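You operate a simulated robot arm through the tools that you are given. There is no shell and no other tool. Be economical: measure what you need, move in short steps, check, and stop when the job is done.

You are at the controls of a simulated robot arm. One attempt, no reset.

## Task
Shut the air, drain the water bowl, reopen the air and reset.
Fine: use the bench reset button; watch the bowl run dry and shut the drain again.

It is judged by the outcome, as a careful person would: the job done as asked, and still so three seconds after it is handed in. It fails if anything else is knocked over, pushed out of place, dropped, spilled or broken.

## Robot
A 6-joint arm with a two-finger parallel gripper on a trunk, on a base that drives. Base frame: it is fixed to the floor where the robot stands at the start and does not move with it; the origin is under the middle of the robot, x ahead of it, y to its left, z up; the surface under the hand at the start is at about z = 900. Units: mm, degrees, N and s.
With the tool pointing down near the work surface it reaches from about 440 to 860 mm from the robot's upright axis, wherever it stands. Its first joint turns from -115.0 to 115.0 degrees. Places, roughly: air valve lever [600, 0, 1200]; bench reset button [400, -800, 1300]; bench stop button [400, -900, 1400]; control box [400, -900, 1400]; desk reset button [1400, 4800, 1100]; desk stop button [1300, 4800, 1200]; drain lever [600, -100, 1100]; far motor switch [200, -1500, 1300]; jog button [400, -900, 1300]; key switch [400, -800, 1200]; lane selector [400, -900, 1200]; left pressure knob [600, -300, 1300]; main motor switch [300, -1100, 1300]; near motor switch [300, -1300, 1300]; north reset button [6700, 3000, 1200]; oiler knob [500, -500, 1300]. Payload 4.2 kg.
The TCP is the grasp point between the finger pads, 23 mm short of the fingertips. In the tool frame z runs along the fingers and y along their closing line. Largest opening 94 mm; finger width 38, thickness 10; the body of the gripper, 54 by 96 mm, starts 39 mm behind the TCP.
Orientation is that of the tool frame in the base frame, as [roll, pitch, yaw] about the fixed x, y, z axes, in that order (R = Rz(yaw) Ry(pitch) Rx(roll)). With the fingers straight down and closing along the base's y, the tool's x points along the base's -x, its y along +y and its z along -z.

## Interface
- The arm moves only by the tool jog_arm. Its argument "increments" is a list of rows, each a list of 6 numbers: the shift along the tool's x, y, z in units of 50 mm (1.0 is 50 mm), then the turn, a rotation vector about the tool's x, y, z in units of 4 degrees (1.0 is 4 degrees). In form: [[dx, dy, dz, rx, ry, rz], ...]. A call has 1 to 12 rows; each row shifts and turns the commanded pose from where the row before left it, along the tool's axes as they then stand. "jaw" is the closure in counts, from 0 (fully open) to 255 (shut), set as the call begins (left out, the last holds). A call with a number of a shift or a turn outside -1 to 1 is refused whole. A row lasts 0.2 s, in which the tool goes at most 50 mm and 8.6 degrees; a call with a longer step from one row to the next is refused whole, and so is a gripper value outside its range. Where a pose cannot be reached the arm comes as near as it can. A force on the tool above 60 N (or 10 N above the force at the start of the call, whichever is more), or a blocked arm, ends the call early, and 0.2 s more pass. The fingers move at their own pace (about 108 mm/s each) and stop on an object; they squeeze with about 32 N. The grip force told is the motor's: it shows also when the fingers shut on nothing. Time passes only in rows, and 0.2 s behind the last, so rows that do not move let the fingers close. It gives the time, the measured TCP pose, the force on the tool (base axes), the opening and the grip force at its end, in the units of the frame above (readings bear some noise), with the torque about the TCP (base axes, N m) and any sound that the robot's microphone picked up.
- Cameras (640 x 400 px; columns grow to the right, rows downward): "scene" is now at [215.8, 128.3, 1526.6]; the picture's right is [-0.73, -0.69, 0.00], its down [-0.26, 0.28, -0.92] and it looks along [0.63, -0.67, -0.38] (base axes); focal length 271 px, centre (320, 200). "wrist" rides on the gripper at [86, 16, -75] in the tool frame; the picture's right is [-0.18, 0.98, 0.00], its down [-0.58, -0.11, -0.81] and it looks along [-0.79, -0.15, 0.59] (tool axes); focal length 243 px, centre (320, 200). There is no depth. A picture from a camera that has moved, and an enlarged one, comes with that camera's place and axes in the base frame and with its lens.
- capture(camera): a new picture of that camera. No time passes.
- lift_body(by): slides the trunk up (or, below 0, down) by that many mm; the arm and the scene camera ride with it, the base frame stays. It gives what a move gives, with no picture.
- drive_base(legs): drives the robot by 1 to 6 legs, each [ahead, turn to the left] in mm and degrees, along the robot's own axes; the way and the turn of a leg run together, so that a leg with both is an arc; at most 1500 mm and 180 degrees a leg. The arm and the cameras ride along, it lands a little off, and it stops where it bumps. It gives what a move gives.
- head_to(pan, tilt): turns the head with the scene camera to pan (to the left, within 80 degrees either way) and tilt (down, from -29 to 69), counted from straight ahead of the robot. It gives what a move gives.
- zoom(camera, box): a new picture of the part [left, top, right, bottom] of that camera's present view, enlarged. No time passes.
- sign_off(): hands the job in; it is judged then, once.

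Go step by step. Nothing tells you exact positions but the pictures and the camera data: compare them with the known pose of the tool, close in by small moves and look again before you grip or let go. The budget is 120 turns and 98 pictures, counting those below and the enlarged ones. Unless the task says otherwise, let go and move clear before handing in, and close with one line.

The tools are called as a command line: name --pt "numbers of a row" for each row, then --argument value for the rest, lists and objects as JSON in quotes. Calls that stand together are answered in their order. jog_arm: Moves the arm, as the interface text tells. Its arguments: {"type":"object","properties":{"increments":{"type":"array","items":{"type":"array","items":{"type":"number"}}},"jaw":{"type":"number"}},"required":["increments"]} The other tools are called the same way: lift_body (by) slides the trunk up or down; drive_base (legs) drives the base; head_to (pan, tilt) turns the head that bears the scene camera; capture (camera) takes a picture; zoom (camera, box) takes an enlarged picture of a part of a camera's view; sign_off () hands the job in.

At the start:

```text
clock: 0.0
eef_pos: [589.9, -127.4, 1474.2]
ee_rot: [180.0, 0.1, -180.0]
contact_force: [0.9, 0.2, -0.2]
wrist_torque: [0.01, -0.03, -0.01]
width: 94.2
grip_force: 0.1
trunk travel left (down, up): [-863.0, 127.0]
robot x, y, heading: [0.7, -0.6, 0.1]
head pan, tilt: [-46.7, 22.6]
```

scene: 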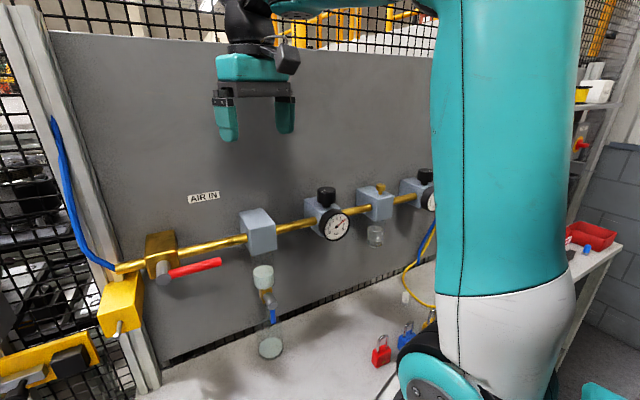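
wrist: 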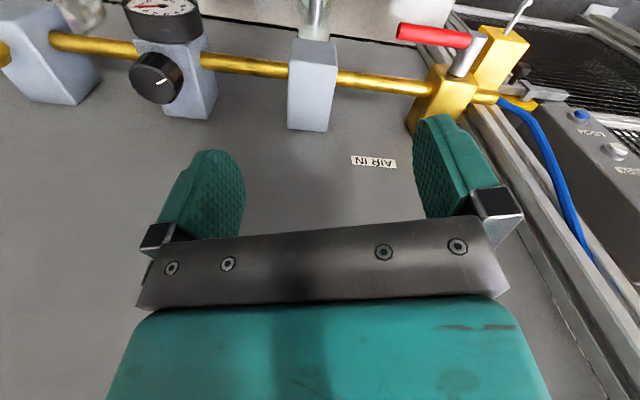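

I see the panel with a brass air line, a red air lever on the left and a bowl below the filter with a small blue drain lever. I'll zoom in on these for detail.

zoom --camera "scene" --box '[90, 180, 350, 380]'

zoom --camera "wrist" --box '[260, 0, 580, 200]'

head_to --pan -75 --tilt 20

capture --camera "scene"

```text
2.00 times, centred on (220, 280) of scene
camera zoom: at [215.8, 128.3, 1526.6], right [-0.73, -0.69, 0.0], down [-0.26, 0.28, -0.92], along [0.63, -0.67, -0.38], focal length 542 px, centre (520, 40)
```

zoom: 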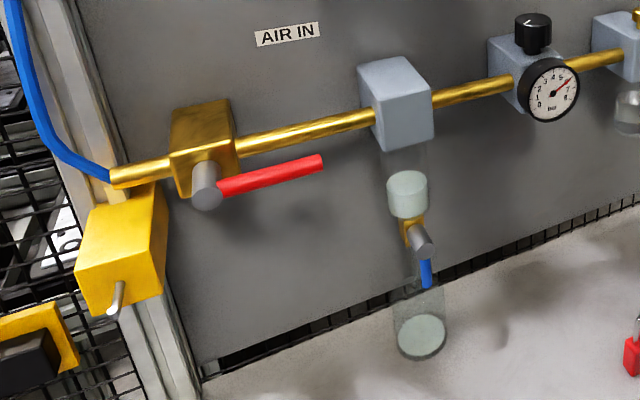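

```text
2.00 times, centred on (420, 100) of wrist
camera zoom: at [503.2, -112.4, 1548.8], right [0.18, 0.98, 0.0], down [0.58, -0.11, 0.81], along [0.79, -0.15, -0.59], focal length 485 px, centre (120, 400)
```

zoom: 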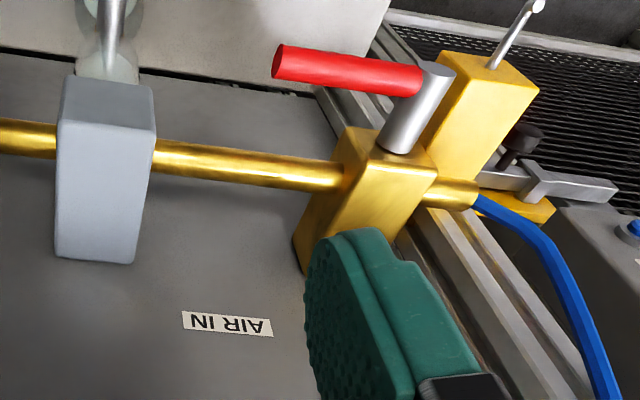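

```text
clock: 0.9
eef_pos: [590.0, -129.3, 1474.5]
ee_rot: [-180.0, 0.0, -180.0]
contact_force: [-0.1, 1.3, 0.4]
wrist_torque: [-0.02, 0.02, 0.0]
width: 94.1
grip_force: 0.0
trunk travel left (down, up): [-863.0, 127.0]
robot x, y, heading: [1.2, 1.9, 0.0]
head pan, tilt: [-75.0, 20.0]
```

```text
93 pictures are left
camera scene: at [176.4, 105.9, 1530.8], right [-0.97, -0.26, 0.0], down [-0.09, 0.33, -0.94], along [0.24, -0.91, -0.34], focal length 271 px, centre (320, 200)
```

scene: 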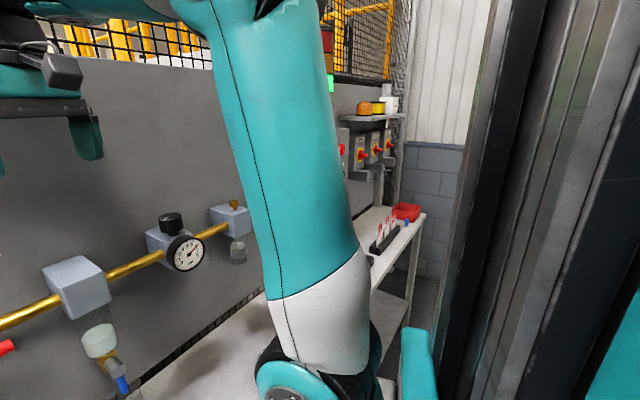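

The line runs about 17° off the base's y. The red lever's hub is near (645, 42, 1243), with its tip about 90 mm to the right, level along the pipe. I'll turn the hand level, facing the panel, with the jaws closing vertically.

jog_arm --pt "0.5 0 0 0.962 -0.962 -0.962" --pt "0 0 0 0.962 -0.962 -0.962" --pt "0 0 0 0.962 -0.962 -0.962" --pt "0 0 0 0.962 -0.962 -0.962" --pt "0 0 0 0.962 -0.962 -0.962" --pt "0 0 0 0.962 -0.962 -0.962" --pt "0 0 0 0.962 -0.962 -0.962" --pt "0 0 0 0.962 -0.962 -0.962" --pt "0 0 0 0.962 -0.962 -0.962"

head_to --pan -30 --tilt 25

capture --camera "scene"

```text
clock: 2.9
eef_pos: [643.1, -106.8, 1670.6]
ee_rot: [-135.1, 19.3, -135.0]
contact_force: [-0.3, -0.4, 0.2]
wrist_torque: [-0.03, 0.01, -0.02]
width: 93.9
grip_force: 0.1
out of reach, approached as far as the arm can: row 1, 2, 3, 4, 5, 6, 7, 8, 9
trunk travel left (down, up): [-863.0, 127.0]
robot x, y, heading: [-1.1, 1.3, 0.2]
head pan, tilt: [-75.0, 20.0]
```

```text
clock: 4.0
eef_pos: [642.4, -107.9, 1669.7]
ee_rot: [-135.2, 19.4, -135.1]
contact_force: [-0.2, 0.1, -0.6]
wrist_torque: [0.05, 0.04, 0.01]
width: 93.9
grip_force: 0.1
trunk travel left (down, up): [-863.0, 127.0]
robot x, y, heading: [-2.8, 0.1, 0.1]
head pan, tilt: [-30.0, 25.0]
```

```text
92 pictures are left
camera scene: at [232.0, 149.7, 1522.7], right [-0.5, -0.87, 0.0], down [-0.37, 0.21, -0.91], along [0.78, -0.45, -0.42], focal length 271 px, centre (320, 200)
```

scene: 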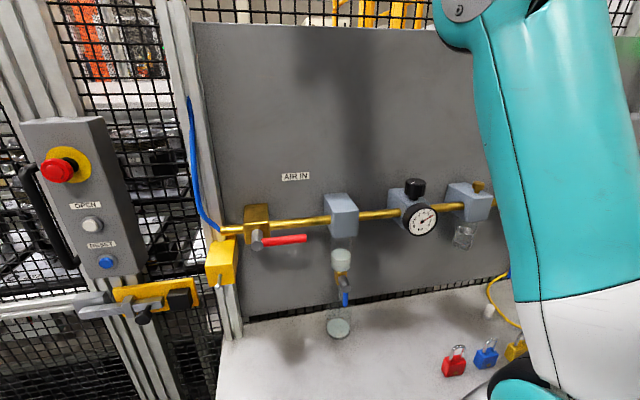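

The level pose is too close to the robot's axis, so the arm rode upward instead. I'll back the base off a little so the hand can point forward.

drive_base --legs '[[-150, 0]]'

drive_base --legs '[[-150, 0]]'

capture --camera "scene"

```text
clock: 5.4
eef_pos: [489.7, -107.0, 1670.9]
ee_rot: [-135.2, 19.4, -135.2]
contact_force: [0.8, -0.8, -0.8]
wrist_torque: [-0.01, -0.06, 0.0]
width: 94.3
grip_force: 0.1
trunk travel left (down, up): [-863.0, 127.0]
robot x, y, heading: [-151.8, -0.5, 0.2]
head pan, tilt: [-30.0, 25.0]
```

```text
clock: 6.8
eef_pos: [338.4, -103.4, 1669.8]
ee_rot: [-135.3, 19.5, -134.9]
contact_force: [0.3, -0.6, 1.0]
wrist_torque: [0.01, 0.0, 0.03]
width: 93.8
grip_force: 0.1
trunk travel left (down, up): [-863.0, 127.0]
robot x, y, heading: [-303.9, 0.2, 0.4]
head pan, tilt: [-30.0, 25.0]
```

```text
91 pictures are left
camera scene: at [-72.7, 150.4, 1522.6], right [-0.5, -0.87, 0.0], down [-0.37, 0.21, -0.91], along [0.79, -0.45, -0.42], focal length 271 px, centre (320, 200)
```

scene: 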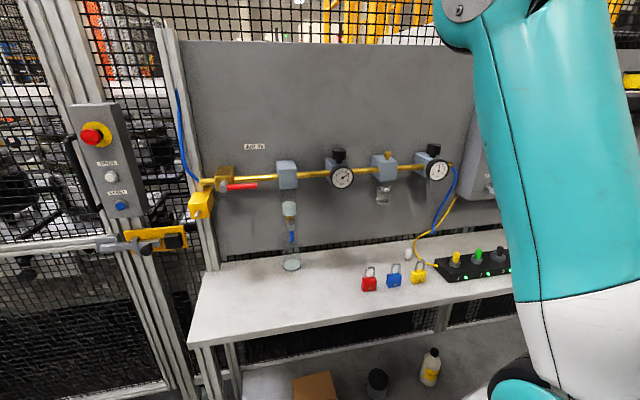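

There is room behind. I'll continue turning the hand to level.

jog_arm --pt "0 0 0 0.962 -0.962 -0.962" --pt "0 0 0 0.962 -0.962 -0.962" --pt "0 0 0 0.962 -0.962 -0.962" --pt "0 0 0 0.962 -0.962 -0.962" --pt "0 0 0 0.962 -0.962 -0.962" --pt "0 0 0 0.962 -0.962 -0.962" --pt "0 0 0 0.962 -0.962 -0.962" --pt "0 0 0 0.962 -0.962 -0.962" --pt "0 0 0 0.962 -0.962 -0.962"

```text
clock: 8.8
eef_pos: [225.8, -158.2, 1849.0]
ee_rot: [-90.7, -0.1, -89.7]
contact_force: [0.8, -0.9, -0.1]
wrist_torque: [0.01, 0.0, -0.01]
width: 94.0
grip_force: 0.1
out of reach, approached as far as the arm can: row 1, 2, 3, 4, 5, 6, 7, 8, 9
trunk travel left (down, up): [-863.0, 127.0]
robot x, y, heading: [-302.2, 1.9, 0.2]
head pan, tilt: [-30.0, 25.0]
```

The hand is now level, so I'll extend it forward to come into a reachable region.

jog_arm --pt "0 0 1 0 0 0" --pt "0 0 1 0 0 0" --pt "0 0 1 0 0 0" --pt "0 0 1 0 0 0"

```text
clock: 9.8
eef_pos: [424.2, -159.7, 1834.2]
ee_rot: [-90.5, 0.2, -89.7]
contact_force: [0.2, -0.7, -0.5]
wrist_torque: [0.0, -0.06, 0.07]
width: 93.8
grip_force: 0.0
out of reach, approached as far as the arm can: row 4
trunk travel left (down, up): [-863.0, 127.0]
robot x, y, heading: [-304.1, 1.1, 0.3]
head pan, tilt: [-30.0, 25.0]
```

Now I'll bring the hand down toward lever height while still clear of the panel.

jog_arm --pt "0 1 0 0 0 0" --pt "0 1 0 0 0 0" --pt "0 1 0 0 0 0" --pt "0 1 0 0 0 0" --pt "0 1 0 0 0 0" --pt "0 1 0 0 0 0" --pt "0 1 0 0 0 0" --pt "0 1 0 0 0 0" --pt "0 1 0 0 0 0"

capture --camera "scene"

```text
clock: 11.8
eef_pos: [597.6, -273.6, 1656.0]
ee_rot: [-90.2, 0.0, -89.7]
contact_force: [-0.2, 0.4, -0.2]
wrist_torque: [-0.01, 0.01, 0.01]
width: 93.9
grip_force: 0.0
out of reach, approached as far as the arm can: row 1, 2, 3, 4, 5, 6, 7, 8, 9
trunk travel left (down, up): [-863.0, 127.0]
robot x, y, heading: [-302.4, -0.3, 0.3]
head pan, tilt: [-30.0, 25.0]
```

```text
90 pictures are left
camera scene: at [-73.2, 150.6, 1522.7], right [-0.5, -0.87, 0.0], down [-0.37, 0.21, -0.91], along [0.79, -0.45, -0.42], focal length 271 px, centre (320, 200)
```

scene: 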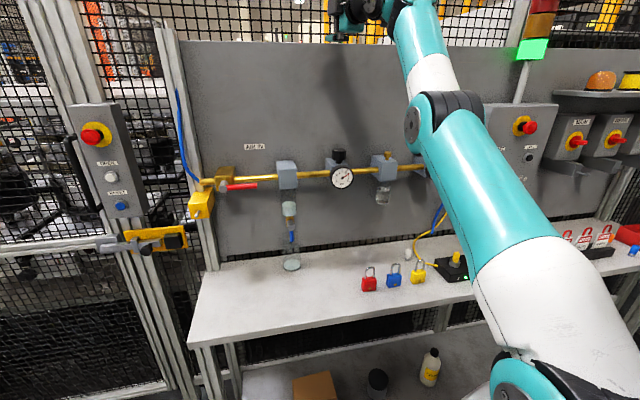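

The arm seems to be limited by its wrist bend when the hand points level. I'll look at how the arm stands before choosing a posture.

head_to --pan -50 --tilt 60

capture --camera "scene"

head_to --pan -30 --tilt 0

capture --camera "scene"

```text
clock: 12.8
eef_pos: [596.8, -273.9, 1656.6]
ee_rot: [-90.2, -0.1, -89.7]
contact_force: [-0.4, 0.3, 0.0]
wrist_torque: [0.01, 0.02, -0.01]
width: 94.3
grip_force: 0.1
trunk travel left (down, up): [-863.0, 127.0]
robot x, y, heading: [-302.2, -0.5, 0.3]
head pan, tilt: [-50.0, 60.0]
```

```text
89 pictures are left
camera scene: at [-109.8, 145.2, 1472.7], right [-0.76, -0.65, 0.0], down [-0.56, 0.66, -0.5], along [0.32, -0.38, -0.87], focal length 271 px, centre (320, 200)
```

scene: 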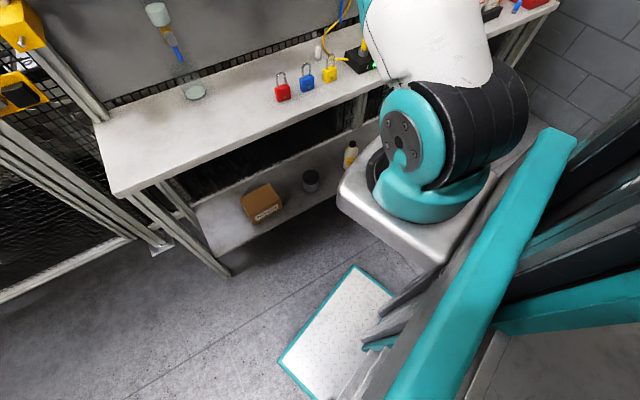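

```text
clock: 14.1
eef_pos: [597.3, -273.6, 1657.6]
ee_rot: [-90.3, -0.1, -89.7]
contact_force: [-0.1, 1.0, 0.4]
wrist_torque: [-0.01, -0.04, -0.01]
width: 93.9
grip_force: 0.1
trunk travel left (down, up): [-863.0, 127.0]
robot x, y, heading: [-304.6, -1.0, 0.3]
head pan, tilt: [-30.0, 0.0]
```

```text
88 pictures are left
camera scene: at [-74.7, 151.4, 1563.0], right [-0.5, -0.87, 0.0], down [0.0, 0.0, -1.0], along [0.87, -0.5, 0.0], focal length 271 px, centre (320, 200)
```

scene: 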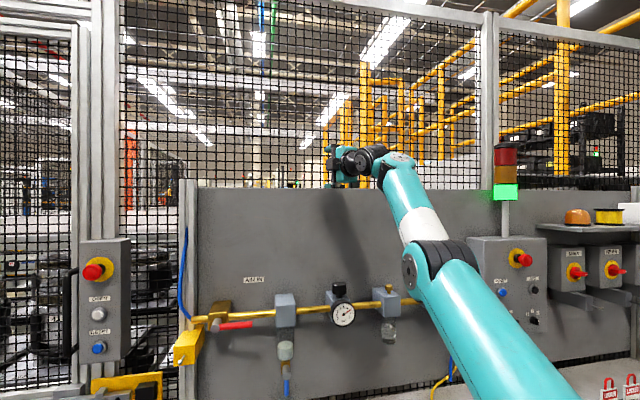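

The arm is nearly straight, so some wrist joint must be at its limit. I'll roll the hand back about its own axis and test whether it can then come down.

jog_arm --pt "0 0 0 0 0 1" --pt "0 0 0 0 0 1" --pt "0 0 0 0 0 1" --pt "0 0 0 0 0 1" --pt "0 0 0 0 0 1" --pt "0 0 0 0 0 1" --pt "0 0 0 0 0 1" --pt "0 0 0 0 0 1" --pt "0 0 0 0 0 1" --pt "0 0 0 0 0 1" --pt "0 0 0 0 0 1"

jog_arm --pt "0 0 0 0 0 1" --pt "0 0 0 0 0 1" --pt "0 0 0 0 0 1" --pt "0 0 0 0 0 1" --pt "0 0 0 0 0 1" --pt "0 0 0 0 0 1" --pt "0 0 0 0 0 1" --pt "0 0 0 0 0 1" --pt "0 0 0 0 0 1" --pt "0 0 0 0 0 1" --pt "0 0 0 0 0 1" --pt "0 0 0 0 0 0.5"

jog_arm --pt "1 0 -1 0 0 0" --pt "1 0 0 0 0 0" --pt "1 0 0 0 0 0" --pt "1 0 0 0 0 0"

```text
clock: 16.5
eef_pos: [595.9, -272.0, 1656.8]
ee_rot: [-90.3, 44.2, -90.2]
contact_force: [-0.2, -0.2, 0.0]
wrist_torque: [0.02, 0.02, 0.0]
width: 93.6
grip_force: 0.1
trunk travel left (down, up): [-863.0, 127.0]
robot x, y, heading: [-304.6, 4.8, 0.3]
head pan, tilt: [-30.0, 0.0]
```

```text
clock: 19.1
eef_pos: [596.8, -272.0, 1658.0]
ee_rot: [155.6, 89.8, 156.0]
contact_force: [-0.2, 0.5, 0.6]
wrist_torque: [0.02, 0.0, -0.02]
width: 94.1
grip_force: 0.0
trunk travel left (down, up): [-863.0, 127.0]
robot x, y, heading: [-301.8, -2.1, 0.3]
head pan, tilt: [-30.0, 0.0]
```

```text
refused: row 1 steps farther than a row can; nothing moved
```

jog_arm --pt "0.9 0 0 0 0 0" --pt "0.9 0 0 0 0 0" --pt "0.9 0 0 0 0 0" --pt "0.9 0 0 0 0 0"

```text
clock: 19.9
eef_pos: [633.2, -291.6, 1598.9]
ee_rot: [-24.1, 87.4, -24.0]
contact_force: [-63.5, 17.3, -10.9]
wrist_torque: [0.88, 1.24, -3.04]
width: 86.2
grip_force: 0.0
out of reach, approached as far as the arm can: row 1, 2, 3
trunk travel left (down, up): [-863.0, 127.0]
robot x, y, heading: [-304.8, 1.1, 0.3]
head pan, tilt: [-30.0, 0.0]
stopped in row 3: the force on the tool passed its limit at 72 N (the readings are from after the stop); the commanded pose is now the measured one
```

The fingertips touched the panel, so I'll back off at once.

jog_arm --pt "0 0 -0.5 0 0 0" --pt "0 0 -1 0 0 0" --pt "0 0 -1 0 0 0"

capture --camera "scene"

```text
clock: 20.7
eef_pos: [582.0, -334.4, 1643.6]
ee_rot: [-24.3, 87.9, -24.0]
contact_force: [0.2, 0.3, -1.1]
wrist_torque: [0.01, -0.01, -0.04]
width: 94.0
grip_force: 0.1
out of reach, approached as far as the arm can: row 1, 2, 3
trunk travel left (down, up): [-863.0, 127.0]
robot x, y, heading: [-306.5, 4.1, 0.3]
head pan, tilt: [-30.0, 0.0]
```

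```text
87 pictures are left
camera scene: at [-74.3, 151.5, 1563.1], right [-0.5, -0.87, 0.0], down [0.0, 0.0, -1.0], along [0.87, -0.5, 0.0], focal length 271 px, centre (320, 200)
```

scene: 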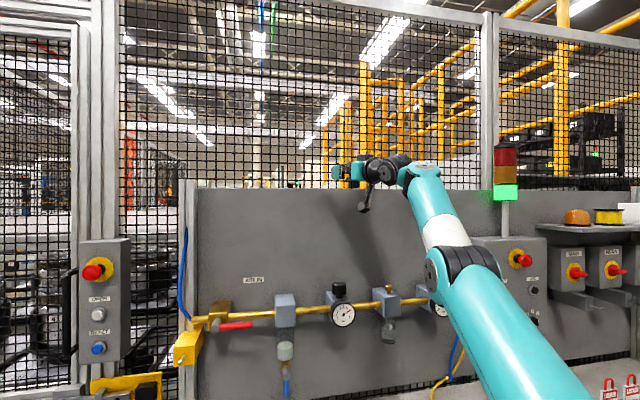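

The hand is clear now. I'll bring it left, so the arm points straight ahead, and see what's reachable there.

jog_arm --pt "-0.5 0.7 -0.4 0 0 0" --pt "0 0.9 0 0 0 0" --pt "0 0.9 0 0 0 0" --pt "0 0.9 0 0 0 0" --pt "0 0.9 0 0 0 0"

```text
clock: 21.9
eef_pos: [606.5, -138.8, 1701.6]
ee_rot: [-24.2, 87.8, -24.2]
contact_force: [0.2, -0.6, -0.4]
wrist_torque: [-0.01, 0.02, 0.04]
width: 93.9
grip_force: 0.1
out of reach, approached as far as the arm can: row 1, 2, 3, 4, 5
trunk travel left (down, up): [-863.0, 127.0]
robot x, y, heading: [-308.0, -1.5, 0.2]
head pan, tilt: [-30.0, 0.0]
```

This is a usable posture if the trunk is lower. I'll back off, lower the trunk about 500 mm and look again.

drive_base --legs '[[-200, 0]]'

lift_body --by -500

capture --camera "scene"

capture --camera "wrist"

```text
clock: 23.5
eef_pos: [406.0, -136.9, 1701.9]
ee_rot: [-24.6, 87.7, -24.4]
contact_force: [0.9, 0.5, 0.8]
wrist_torque: [0.01, 0.0, 0.01]
width: 93.8
grip_force: 0.0
trunk travel left (down, up): [-863.0, 127.0]
robot x, y, heading: [-504.9, -2.6, 0.1]
head pan, tilt: [-30.0, 0.0]
```

```text
refused: -500 is not a number from -400 to 400
```

```text
86 pictures are left
camera scene: at [-274.8, 150.7, 1563.0], right [-0.5, -0.87, 0.0], down [0.0, 0.0, -1.0], along [0.87, -0.5, 0.0], focal length 271 px, centre (320, 200)
```

scene: 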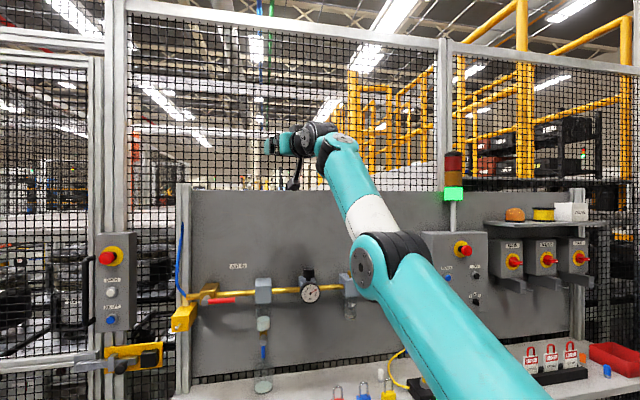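

```text
85 pictures are left
camera wrist: at [334.6, -123.6, 1611.2], right [-0.01, 0.99, 0.17], down [-0.83, -0.1, 0.55], along [0.56, -0.13, 0.81], focal length 243 px, centre (320, 200)
```

wrist: 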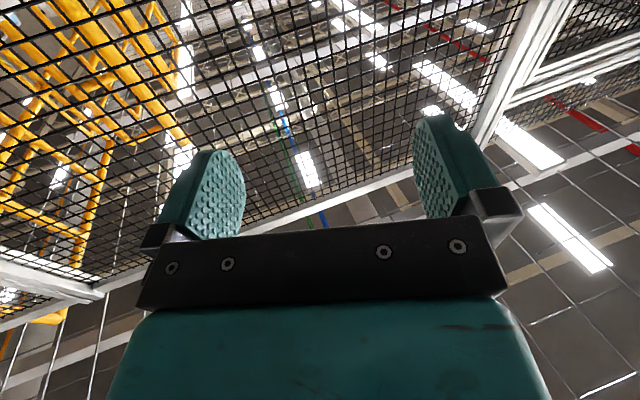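

The arm slopes up almost straight to a level hand. Lowering the trunk in two steps brings the hand to lever height.

lift_body --by -400

lift_body --by -100

capture --camera "scene"

capture --camera "wrist"

```text
clock: 27.3
eef_pos: [407.5, -136.6, 1300.6]
ee_rot: [-24.7, 87.8, -24.3]
contact_force: [-0.4, -0.2, 0.5]
wrist_torque: [-0.02, 0.02, 0.04]
width: 94.5
grip_force: 0.1
trunk travel left (down, up): [-463.0, 527.0]
robot x, y, heading: [-504.8, 1.4, 0.1]
head pan, tilt: [-30.0, 0.0]
```

```text
clock: 28.6
eef_pos: [405.2, -137.5, 1201.2]
ee_rot: [-24.5, 88.0, -24.1]
contact_force: [0.1, -0.3, 0.0]
wrist_torque: [0.01, -0.02, 0.0]
width: 94.0
grip_force: 0.1
trunk travel left (down, up): [-363.0, 627.0]
robot x, y, heading: [-506.9, 1.7, 0.4]
head pan, tilt: [-30.0, 0.0]
```

```text
84 pictures are left
camera scene: at [-275.0, 150.7, 1063.1], right [-0.5, -0.87, 0.0], down [0.0, 0.0, -1.0], along [0.87, -0.5, 0.0], focal length 271 px, centre (320, 200)
```

scene: 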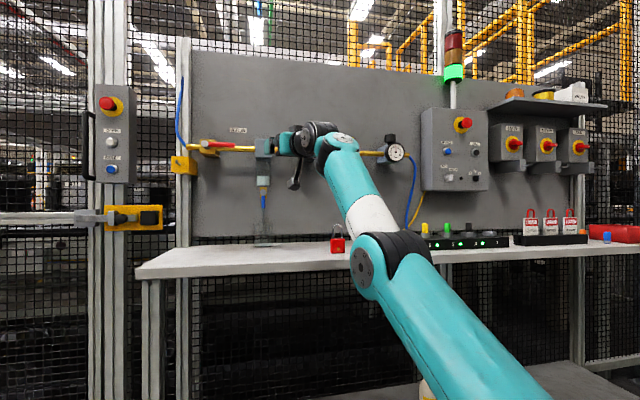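

```text
83 pictures are left
camera wrist: at [334.4, -123.5, 1111.3], right [-0.01, 0.99, 0.17], down [-0.83, -0.1, 0.55], along [0.56, -0.13, 0.81], focal length 243 px, centre (320, 200)
```

wrist: 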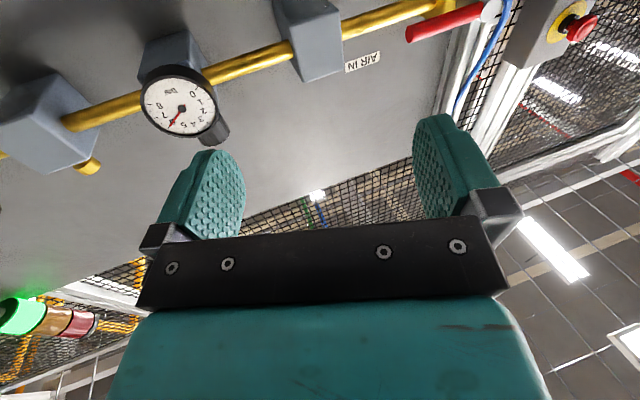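

Now a closer look at the air lever, the bowl and the drain lever from this height.

zoom --camera "scene" --box '[170, 110, 310, 260]'

zoom --camera "scene" --box '[400, 30, 620, 260]'

```text
2.67 times, centred on (240, 185) of scene
camera zoom: at [-275.0, 150.7, 1063.1], right [-0.5, -0.87, 0.0], down [0.0, 0.0, -1.0], along [0.87, -0.5, 0.0], focal length 723 px, centre (533, 240)
```

zoom: 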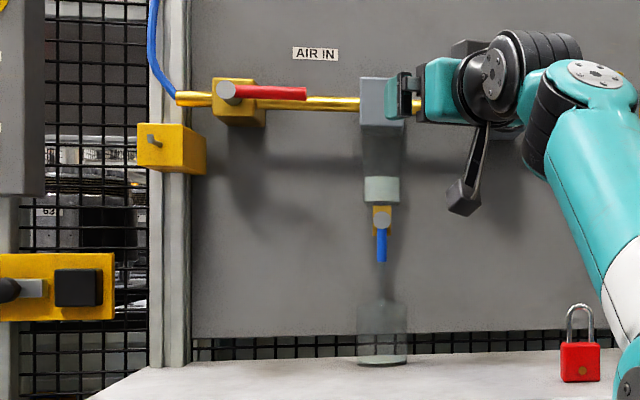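

```text
1.74 times, centred on (510, 145) of scene
camera zoom: at [-275.0, 150.7, 1063.1], right [-0.5, -0.87, 0.0], down [0.0, 0.0, -1.0], along [0.87, -0.5, 0.0], focal length 472 px, centre (-10, 296)
```

zoom: 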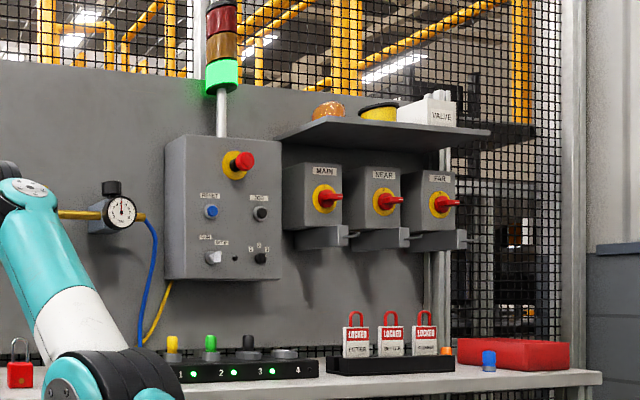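

The hub is at about (642, 35, 1238) and the lever tip about (617, -48). The drain hub is about (615, -142, 1089) with its lever hanging down. I'll roll the hand so the jaws close vertically, then yaw to face the panel.

jog_arm --pt "0 0 0 0 0 -1" --pt "0 0 0 0 0 -1" --pt "0 0 0 0 0 -1" --pt "0 0 0 0 0 -1" --pt "0 0 0 0 0 -1" --pt "0 0 0 0 0 -1" --pt "0 0 0 0 0 -1" --pt "0 0 0 0 0 -1" --pt "0 0 0 0 0 -1" --pt "0 0 0 0 0 -1" --pt "0 0 0 0 0 -1" --pt "0 0 0 0 0 -1"

jog_arm --pt "0 0 0 0 0 -1" --pt "0 0 0 0 0 -1" --pt "0 0 0 0 0 -1" --pt "0 0 0 0 0 -1" --pt "0 0 0 0 0 -1" --pt "0 0 0 0 0 -1" --pt "0 0 0 0 0 -1" --pt "0 0 0 0 0 -1" --pt "0 0 0 0 0 -1" --pt "0 0 0 0 0 -1" --pt "0 0 0 0 0 -0.5"

jog_arm --pt "0 -0.5 0 0 0.85 0" --pt "0 -0.5 0 0 0.85 0" --pt "0 0 0 0 0.85 0" --pt "0 0 0 0 0.85 0" --pt "0 0 0 0 0.85 0"

```text
clock: 31.2
eef_pos: [404.8, -136.9, 1201.0]
ee_rot: [-87.5, 41.1, -87.9]
contact_force: [-0.2, 0.1, 0.2]
wrist_torque: [0.0, -0.02, -0.02]
width: 94.1
grip_force: 0.0
trunk travel left (down, up): [-363.0, 627.0]
robot x, y, heading: [-505.9, 2.8, -0.1]
head pan, tilt: [-30.0, 0.0]
```

```text
clock: 33.6
eef_pos: [406.1, -138.9, 1200.4]
ee_rot: [-88.0, -1.0, -89.7]
contact_force: [-0.9, 0.1, -0.3]
wrist_torque: [0.02, 0.01, 0.0]
width: 93.9
grip_force: 0.1
trunk travel left (down, up): [-363.0, 627.0]
robot x, y, heading: [-505.1, 1.8, 0.3]
head pan, tilt: [-30.0, 0.0]
```

```text
clock: 34.9
eef_pos: [383.2, -136.3, 1210.4]
ee_rot: [-87.8, -0.3, -106.7]
contact_force: [-0.5, 0.2, -0.6]
wrist_torque: [0.02, 0.02, 0.01]
width: 94.0
grip_force: 0.1
out of reach, approached as far as the arm can: row 1, 2, 4, 5
trunk travel left (down, up): [-363.0, 627.0]
robot x, y, heading: [-502.5, -0.7, -0.0]
head pan, tilt: [-30.0, 0.0]
```

The arm is nearly straight here, with little room to work. I'll draw the hand up and back to bend the elbow, then lower the trunk further.

jog_arm --pt "0 -0.3 -0.8 0 0 0" --pt "0 -0.4 -0.8 0 0 0" --pt "0 -0.5 -0.7 0 0 0" --pt "0 -0.6 -0.6 0 0 0" --pt "0 -0.6 -0.5 0 0 0" --pt "0 -0.7 -0.2 0 0 0"

lift_body --by -200

capture --camera "scene"

```text
clock: 36.2
eef_pos: [213.1, -75.3, 1322.1]
ee_rot: [-87.8, -0.3, -106.6]
contact_force: [0.1, -0.7, -0.4]
wrist_torque: [0.0, 0.02, 0.01]
width: 94.1
grip_force: 0.2
out of reach, approached as far as the arm can: row 1, 2, 4, 5, 6
trunk travel left (down, up): [-363.0, 627.0]
robot x, y, heading: [-502.1, -2.9, 0.1]
head pan, tilt: [-30.0, 0.0]
```

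```text
clock: 38.4
eef_pos: [214.9, -76.0, 1121.3]
ee_rot: [-87.8, -0.3, -106.7]
contact_force: [0.4, 0.1, -0.6]
wrist_torque: [0.0, 0.01, 0.01]
width: 94.1
grip_force: 0.0
trunk travel left (down, up): [-163.0, 827.0]
robot x, y, heading: [-503.8, -1.9, 0.2]
head pan, tilt: [-30.0, 0.0]
```

```text
80 pictures are left
camera scene: at [-275.1, 150.8, 863.1], right [-0.5, -0.87, 0.0], down [0.0, 0.0, -1.0], along [0.87, -0.5, 0.0], focal length 271 px, centre (320, 200)
```

scene: 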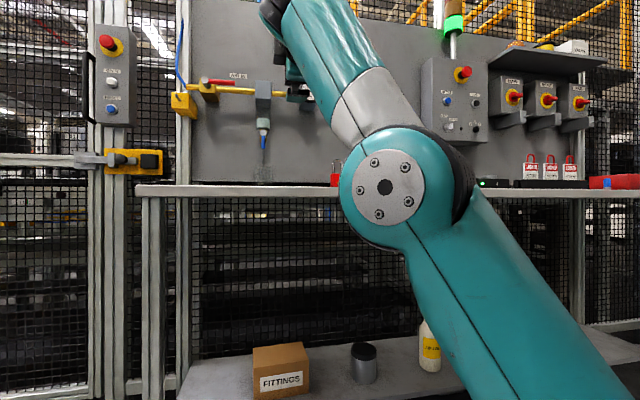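

The elbow has bent now. I'll test motion up and down from here.

jog_arm --pt "0 -0.8 0 0 0 0" --pt "0 -0.8 0 0 0 0"

jog_arm --pt "0 0 -0.8 0 0 0" --pt "0 0 -0.8 0 0 0"

jog_arm --pt "0 -0.8 0 0 0 0" --pt "0 -0.8 0 0 0 0"

jog_arm --pt "0 0.8 0 0 0 0" --pt "0 0.8 0 0 0 0"

```text
clock: 39.0
eef_pos: [207.0, -74.6, 1124.4]
ee_rot: [-87.8, -0.3, -106.7]
contact_force: [0.5, -0.7, 0.5]
wrist_torque: [-0.01, 0.0, 0.01]
width: 94.0
grip_force: 0.1
out of reach, approached as far as the arm can: row 1, 2
trunk travel left (down, up): [-163.0, 827.0]
robot x, y, heading: [-506.2, -1.8, 0.2]
head pan, tilt: [-30.0, 0.0]
```

```text
clock: 39.6
eef_pos: [132.5, -49.0, 1129.7]
ee_rot: [-87.9, -0.3, -106.8]
contact_force: [0.2, 0.0, 0.3]
wrist_torque: [0.0, 0.0, 0.0]
width: 94.1
grip_force: 0.2
out of reach, approached as far as the arm can: row 2
trunk travel left (down, up): [-163.0, 827.0]
robot x, y, heading: [-505.7, -2.3, 0.2]
head pan, tilt: [-30.0, 0.0]
```

```text
clock: 40.2
eef_pos: [129.1, -47.5, 1140.4]
ee_rot: [-87.7, -0.3, -106.7]
contact_force: [-0.6, 0.9, 0.6]
wrist_torque: [0.04, 0.02, -0.02]
width: 94.1
grip_force: 0.0
out of reach, approached as far as the arm can: row 1, 2
trunk travel left (down, up): [-163.0, 827.0]
robot x, y, heading: [-505.2, -3.2, 0.4]
head pan, tilt: [-30.0, 0.0]
```

```text
clock: 40.8
eef_pos: [131.7, -48.7, 1060.9]
ee_rot: [-87.8, -0.1, -106.7]
contact_force: [0.5, 0.2, 0.3]
wrist_torque: [0.02, -0.02, 0.02]
width: 93.8
grip_force: 0.1
trunk travel left (down, up): [-163.0, 827.0]
robot x, y, heading: [-503.0, -4.2, 0.2]
head pan, tilt: [-30.0, 0.0]
```

Downward motion now works unflagged, so I'll probe how far it goes.

jog_arm --pt "0 0.8 0 0 0 0" --pt "0 0.8 0 0 0 0" --pt "0 0.8 0 0 0 0" --pt "0 0.8 0 0 0 0"

capture --camera "scene"

```text
clock: 41.8
eef_pos: [138.3, -51.8, 898.4]
ee_rot: [-87.8, -0.3, -106.8]
contact_force: [0.4, -0.6, 0.4]
wrist_torque: [-0.01, -0.03, -0.03]
width: 94.2
grip_force: 0.1
trunk travel left (down, up): [-163.0, 827.0]
robot x, y, heading: [-505.8, -3.4, 0.3]
head pan, tilt: [-30.0, 0.0]
```

```text
79 pictures are left
camera scene: at [-275.1, 150.8, 863.1], right [-0.5, -0.87, 0.0], down [0.0, 0.0, -1.0], along [0.87, -0.5, 0.0], focal length 271 px, centre (320, 200)
```

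scene: 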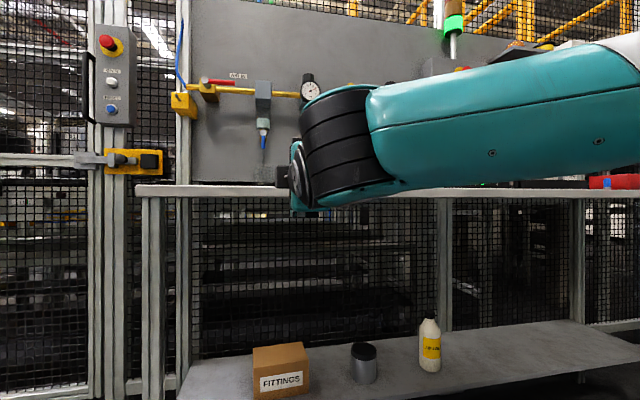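

The arm is now properly elbow-up with real room. I'll raise the trunk and drive forward to near the lever, then look.

lift_body --by 340

drive_base --legs '[[300, 0]]'

head_to --pan -20 --tilt 5

capture --camera "scene"

capture --camera "wrist"

```text
clock: 45.1
eef_pos: [138.5, -50.4, 1239.6]
ee_rot: [-87.7, -0.3, -106.7]
contact_force: [0.4, -0.3, 0.6]
wrist_torque: [-0.01, -0.02, 0.03]
width: 94.0
grip_force: 0.1
trunk travel left (down, up): [-503.0, 487.0]
robot x, y, heading: [-505.5, -1.8, 0.3]
head pan, tilt: [-30.0, 0.0]
```

```text
clock: 47.2
eef_pos: [434.5, -54.3, 1239.8]
ee_rot: [-87.8, -0.3, -107.1]
contact_force: [0.5, 0.3, 0.4]
wrist_torque: [0.01, 0.02, 0.01]
width: 93.8
grip_force: 0.0
trunk travel left (down, up): [-503.0, 487.0]
robot x, y, heading: [-205.4, 0.1, -0.1]
head pan, tilt: [-30.0, 0.0]
```

```text
clock: 47.9
eef_pos: [435.9, -54.6, 1238.5]
ee_rot: [-87.8, -0.3, -107.1]
contact_force: [0.5, 0.1, -0.2]
wrist_torque: [0.04, -0.01, -0.01]
width: 94.0
grip_force: 0.1
trunk travel left (down, up): [-503.0, 487.0]
robot x, y, heading: [-209.7, -4.0, -0.1]
head pan, tilt: [-20.0, 5.0]
```

```text
78 pictures are left
camera scene: at [33.2, 163.3, 1195.1], right [-0.34, -0.94, 0.0], down [-0.08, 0.03, -1.0], along [0.94, -0.34, -0.09], focal length 271 px, centre (320, 200)
```

scene: 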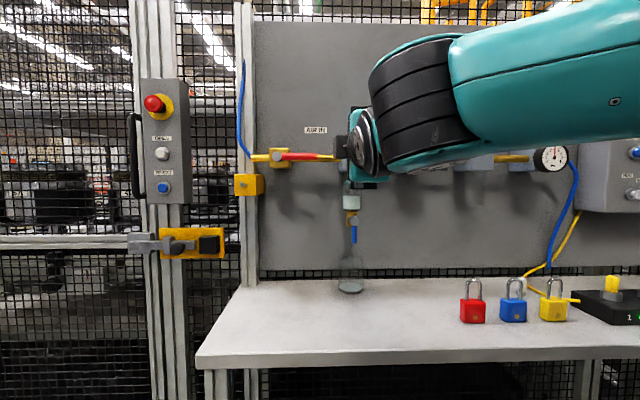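

```text
77 pictures are left
camera wrist: at [340.2, -115.9, 1219.5], right [0.09, 0.16, -0.98], down [-0.6, 0.79, 0.08], along [0.79, 0.59, 0.17], focal length 243 px, centre (320, 200)
```

wrist: 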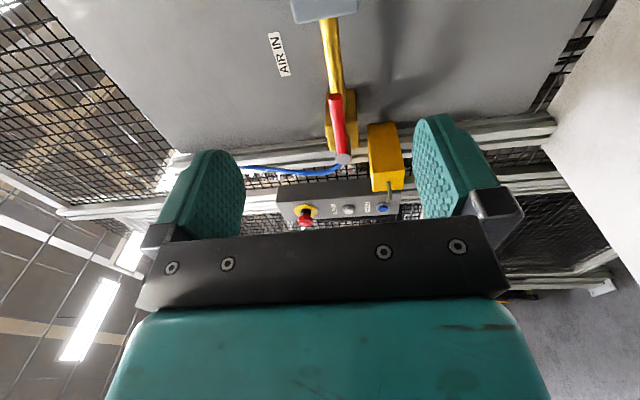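

The lever sits nicely centred between the open fingers. I'll drive a bit closer and check.

drive_base --legs '[[100, 0]]'

jog_arm --pt "-0.5 0 0.2 -0.3 0 0" --pt "-0.5 0 0.2 -0.25 0 0"

capture --camera "wrist"

capture --camera "scene"

```text
clock: 49.1
eef_pos: [537.0, -55.8, 1238.4]
ee_rot: [-87.8, -0.3, -107.2]
contact_force: [-0.5, 0.1, 0.3]
wrist_torque: [0.0, 0.01, -0.01]
width: 93.9
grip_force: 0.0
trunk travel left (down, up): [-503.0, 487.0]
robot x, y, heading: [-101.1, -1.7, -0.1]
head pan, tilt: [-20.0, 5.0]
```

```text
clock: 49.7
eef_pos: [572.0, -14.9, 1240.2]
ee_rot: [-89.9, -0.3, -107.1]
contact_force: [-0.4, -1.1, 0.4]
wrist_torque: [0.02, 0.02, 0.03]
width: 93.8
grip_force: 0.0
trunk travel left (down, up): [-503.0, 487.0]
robot x, y, heading: [-107.1, -2.7, -0.2]
head pan, tilt: [-20.0, 5.0]
```

```text
76 pictures are left
camera wrist: at [474.6, -75.2, 1223.7], right [0.05, 0.17, -0.98], down [-0.6, 0.79, 0.11], along [0.8, 0.58, 0.14], focal length 243 px, centre (320, 200)
```

wrist: 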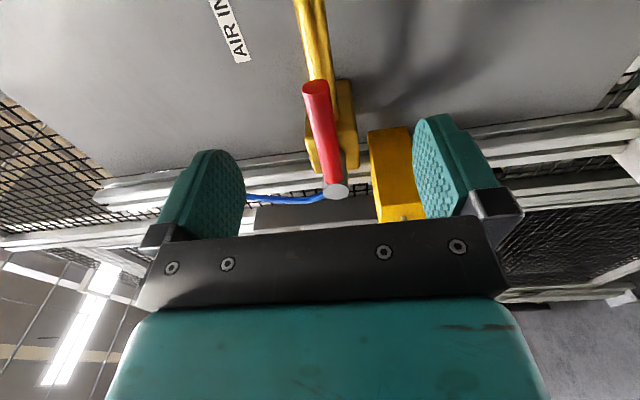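

```text
75 pictures are left
camera scene: at [133.4, 162.7, 1195.2], right [-0.34, -0.94, 0.0], down [-0.08, 0.03, -1.0], along [0.94, -0.34, -0.09], focal length 271 px, centre (320, 200)
```

scene: 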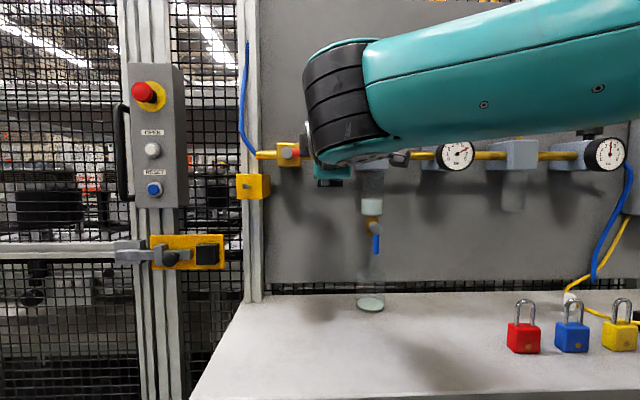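

The measurement is consistent: lever axis at z ≈ 1239. I'll advance so the fingers straddle the outer part of the lever, then narrow the jaws.

jog_arm --pt "-0.1 0 0.5 0 0 0" --pt "-0.1 0 0.5 0 0 0"

jog_arm --pt "0 0 0 0 0 0" --pt "0 0 0 0 0 0" --pt "0 0 0 0 0 0" --jaw 182

capture --camera "wrist"

```text
clock: 50.3
eef_pos: [621.5, -20.1, 1239.0]
ee_rot: [-90.0, -0.2, -107.2]
contact_force: [0.7, -0.2, 0.2]
wrist_torque: [-0.01, 0.05, -0.01]
width: 93.9
grip_force: 0.0
trunk travel left (down, up): [-503.0, 487.0]
robot x, y, heading: [-103.6, -1.3, -0.2]
head pan, tilt: [-20.0, 5.0]
```

```text
clock: 51.1
eef_pos: [622.0, -19.5, 1237.9]
ee_rot: [-89.9, -0.2, -107.1]
contact_force: [-0.3, 0.9, 0.7]
wrist_torque: [0.01, -0.01, -0.01]
width: 26.9
grip_force: 0.1
trunk travel left (down, up): [-503.0, 487.0]
robot x, y, heading: [-108.4, 0.8, -0.1]
head pan, tilt: [-20.0, 5.0]
```

```text
74 pictures are left
camera wrist: at [524.2, -80.5, 1222.7], right [0.05, 0.17, -0.98], down [-0.6, 0.79, 0.11], along [0.8, 0.58, 0.14], focal length 243 px, centre (320, 200)
```

wrist: 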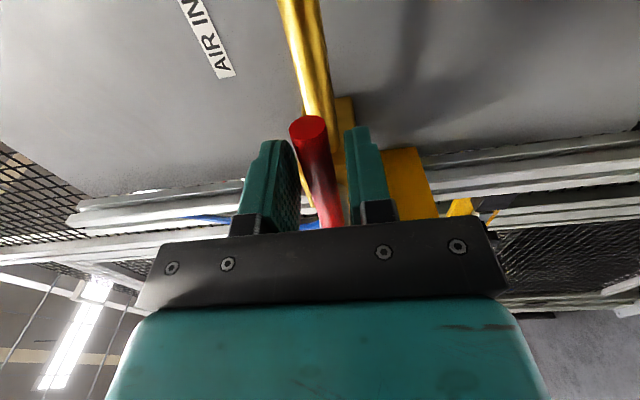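

The fingers straddle the lever. I'll try turning it downward by a small arc about the hub and watch the force.

jog_arm --pt "-0.003 0.082 0 0 0 1" --pt "-0.003 0.082 0 0 0 1" --pt "-0.003 0.082 0 0 0 1" --pt "-0.003 0.082 0 0 0 1"

capture --camera "wrist"

```text
clock: 52.1
eef_pos: [623.0, -17.8, 1221.6]
ee_rot: [-90.1, 15.7, -107.2]
contact_force: [-0.5, -0.2, 1.3]
wrist_torque: [-0.03, -0.04, 0.0]
width: 27.5
grip_force: 1.8
trunk travel left (down, up): [-503.0, 487.0]
robot x, y, heading: [-103.0, -3.6, -0.2]
head pan, tilt: [-20.0, 5.0]
```

```text
73 pictures are left
camera wrist: at [527.8, -71.2, 1182.6], right [0.13, 0.42, -0.9], down [-0.61, 0.74, 0.26], along [0.78, 0.52, 0.36], focal length 243 px, centre (320, 200)
```

wrist: 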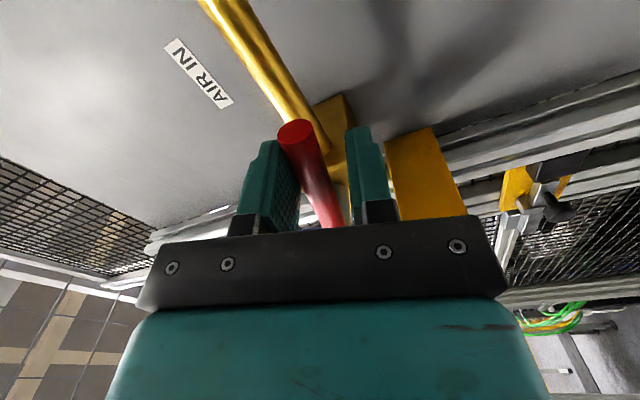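

jog_arm --pt "-0.003 0.082 0 0 0 1" --pt "-0.003 0.082 0 0 0 1" --pt "-0.003 0.082 0 0 0 1" --pt "-0.003 0.082 0 0 0 1"

capture --camera "wrist"

```text
clock: 53.1
eef_pos: [625.0, -11.3, 1206.7]
ee_rot: [-90.1, 31.6, -107.2]
contact_force: [0.2, -1.1, 0.7]
wrist_torque: [-0.04, 0.0, -0.03]
width: 27.7
grip_force: 1.2
trunk travel left (down, up): [-503.0, 487.0]
robot x, y, heading: [-102.3, -1.0, -0.0]
head pan, tilt: [-20.0, 5.0]
```

```text
72 pictures are left
camera wrist: at [533.5, -51.2, 1147.2], right [0.2, 0.64, -0.74], down [-0.64, 0.66, 0.4], along [0.74, 0.4, 0.54], focal length 243 px, centre (320, 200)
```

wrist: 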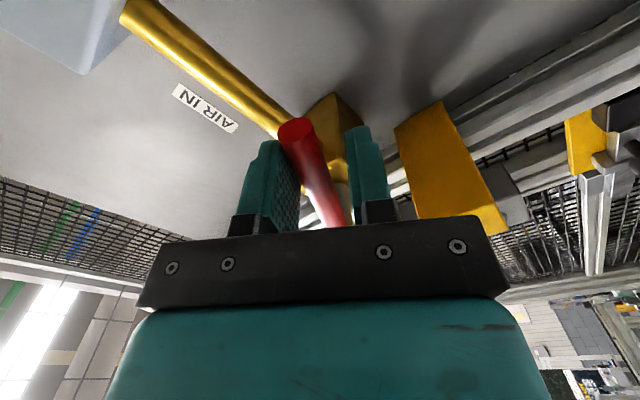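

The lever follows freely. I'll narrow the jaws a little to cut the lag, so the hand needn't overshoot toward the yellow block, and continue.

jog_arm --pt "-0.003 0.082 0 0 0 1" --pt "-0.003 0.082 0 0 0 1" --pt "-0.003 0.082 0 0 0 1" --pt "-0.003 0.082 0 0 0 1" --pt "-0.003 0.082 0 0 0 1" --pt "-0.003 0.082 0 0 0 1" --pt "-0.003 0.082 0 0 0 1" --pt "-0.003 0.082 0 0 0 1" --pt "-0.003 0.082 0 0 0 1" --pt "-0.003 0.082 0 0 0 1" --pt "-0.003 0.082 0 0 0 1" --jaw 198

capture --camera "wrist"

capture --camera "scene"

```text
clock: 55.5
eef_pos: [633.6, 23.7, 1180.8]
ee_rot: [-90.2, 75.8, -107.3]
contact_force: [0.3, -2.4, -1.1]
wrist_torque: [-0.01, -0.01, 0.01]
width: 22.0
grip_force: 1.2
trunk travel left (down, up): [-503.0, 487.0]
robot x, y, heading: [-106.5, 0.3, -0.3]
head pan, tilt: [-20.0, 5.0]
```

```text
71 pictures are left
camera wrist: at [561.6, 40.1, 1093.0], right [0.29, 0.95, -0.06], down [-0.76, 0.27, 0.59], along [0.58, -0.13, 0.8], focal length 243 px, centre (320, 200)
```

wrist: 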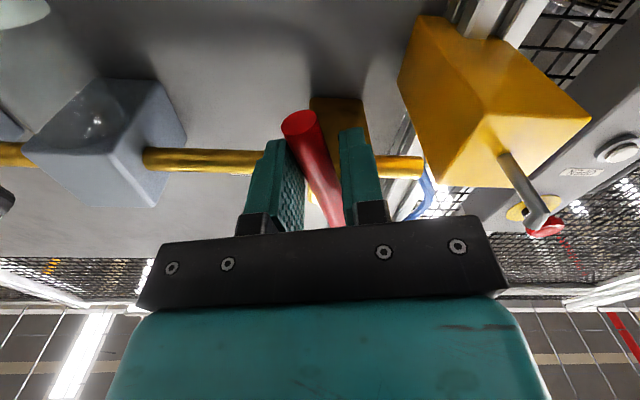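

```text
70 pictures are left
camera scene: at [133.5, 162.8, 1195.1], right [-0.34, -0.94, 0.0], down [-0.08, 0.03, -1.0], along [0.94, -0.34, -0.09], focal length 271 px, centre (320, 200)
```

scene: 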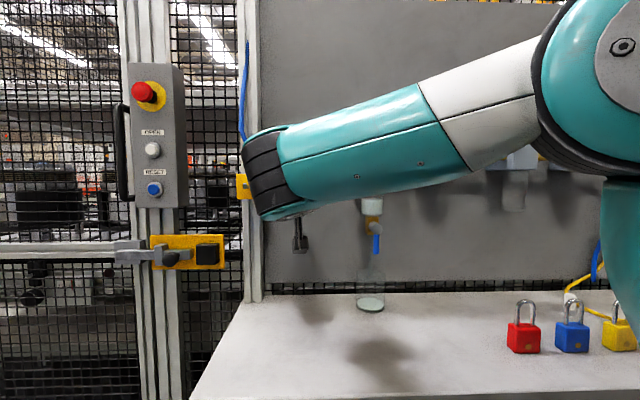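

jog_arm --pt "-0.003 0.082 0 0 0 1" --pt "-0.003 0.082 0 0 0 1" --pt "-0.003 0.082 0 0 0 1" --pt "-0.003 0.082 0 0 0 1"

jog_arm --pt "-0.003 0.06 0 0 0 0.5" --pt "-0.003 0.06 0 0 0 0.5"

capture --camera "wrist"

```text
clock: 56.5
eef_pos: [638.4, 40.7, 1179.7]
ee_rot: [90.8, 88.1, 73.7]
contact_force: [0.4, -2.5, 0.1]
wrist_torque: [-0.06, 0.02, 0.0]
width: 21.9
grip_force: 0.8
trunk travel left (down, up): [-503.0, 487.0]
robot x, y, heading: [-107.1, 1.2, 0.0]
head pan, tilt: [-20.0, 5.0]
```

```text
clock: 57.1
eef_pos: [639.1, 45.4, 1179.9]
ee_rot: [90.6, 84.3, 73.5]
contact_force: [0.0, -5.2, -1.0]
wrist_torque: [-0.06, 0.04, -0.05]
width: 23.7
grip_force: 2.7
trunk travel left (down, up): [-503.0, 487.0]
robot x, y, heading: [-104.3, 2.8, 0.1]
head pan, tilt: [-20.0, 5.0]
```

```text
69 pictures are left
camera wrist: at [576.7, 89.8, 1094.5], right [0.28, 0.92, 0.28], down [-0.82, 0.08, 0.57], along [0.5, -0.39, 0.77], focal length 243 px, centre (320, 200)
```

wrist: 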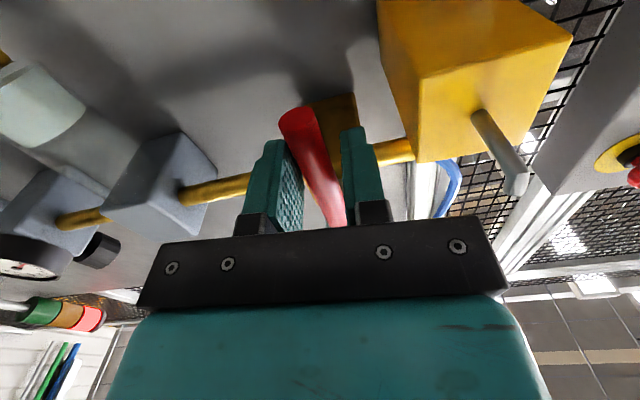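

The stack light has turned red and the force is rising, so the lever seems to be at its stop. One more tiny nudge to be sure, then back out.

jog_arm --pt "0 0.06 0 0 0 0"

jog_arm --pt "0 -0.1 0 0 0 0" --pt "0 0 0 0 0 0" --jaw 150

jog_arm --pt "0 0 -0.6 0 0 -0.7" --pt "0 0 -0.9 0 0 -0.7" --pt "0 0 -0.9 0 0 0"

capture --camera "wrist"

capture --camera "scene"

```text
clock: 57.5
eef_pos: [640.5, 46.3, 1179.5]
ee_rot: [90.8, 84.3, 73.5]
contact_force: [-3.8, -9.6, -3.7]
wrist_torque: [-0.13, 0.15, -0.12]
width: 26.1
grip_force: 5.6
trunk travel left (down, up): [-503.0, 487.0]
robot x, y, heading: [-104.2, 0.5, -0.2]
head pan, tilt: [-20.0, 5.0]
```

```text
clock: 58.1
eef_pos: [639.8, 42.9, 1179.6]
ee_rot: [90.0, 84.3, 73.0]
contact_force: [-0.6, -0.8, -0.3]
wrist_torque: [0.0, 0.02, 0.01]
width: 38.7
grip_force: 0.0
trunk travel left (down, up): [-503.0, 487.0]
robot x, y, heading: [-104.6, -1.1, -0.3]
head pan, tilt: [-20.0, 5.0]
```

```text
clock: 58.9
eef_pos: [526.3, 78.9, 1181.1]
ee_rot: [90.3, 89.9, 73.1]
contact_force: [0.2, 0.6, -0.7]
wrist_torque: [0.0, -0.01, 0.03]
width: 38.5
grip_force: 0.0
trunk travel left (down, up): [-503.0, 487.0]
robot x, y, heading: [-105.0, -2.5, -0.1]
head pan, tilt: [-20.0, 5.0]
```

```text
68 pictures are left
camera wrist: at [458.8, 115.3, 1094.2], right [0.29, 0.94, 0.19], down [-0.8, 0.13, 0.58], along [0.52, -0.32, 0.79], focal length 243 px, centre (320, 200)
```

wrist: 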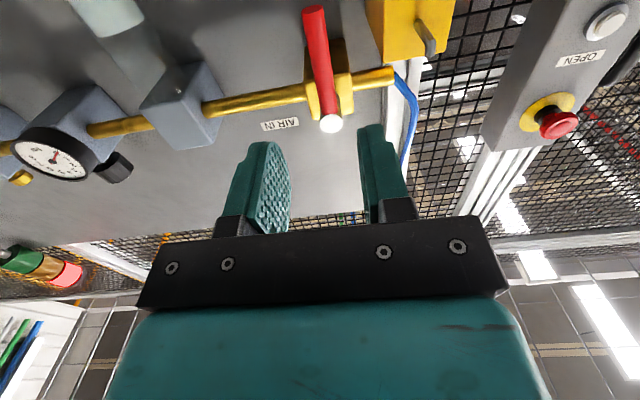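

```text
67 pictures are left
camera scene: at [133.8, 162.7, 1195.1], right [-0.34, -0.94, 0.0], down [-0.08, 0.03, -1.0], along [0.94, -0.34, -0.09], focal length 271 px, centre (320, 200)
```

scene: 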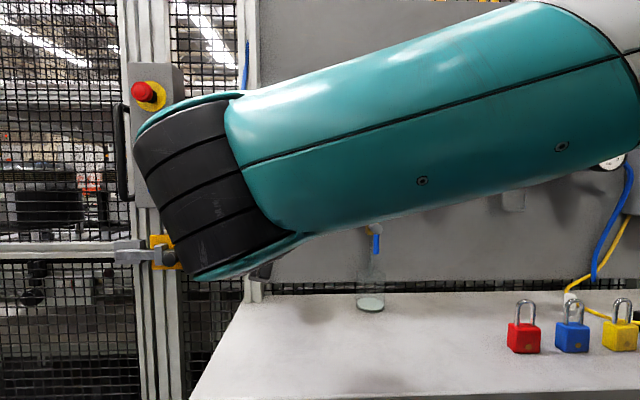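

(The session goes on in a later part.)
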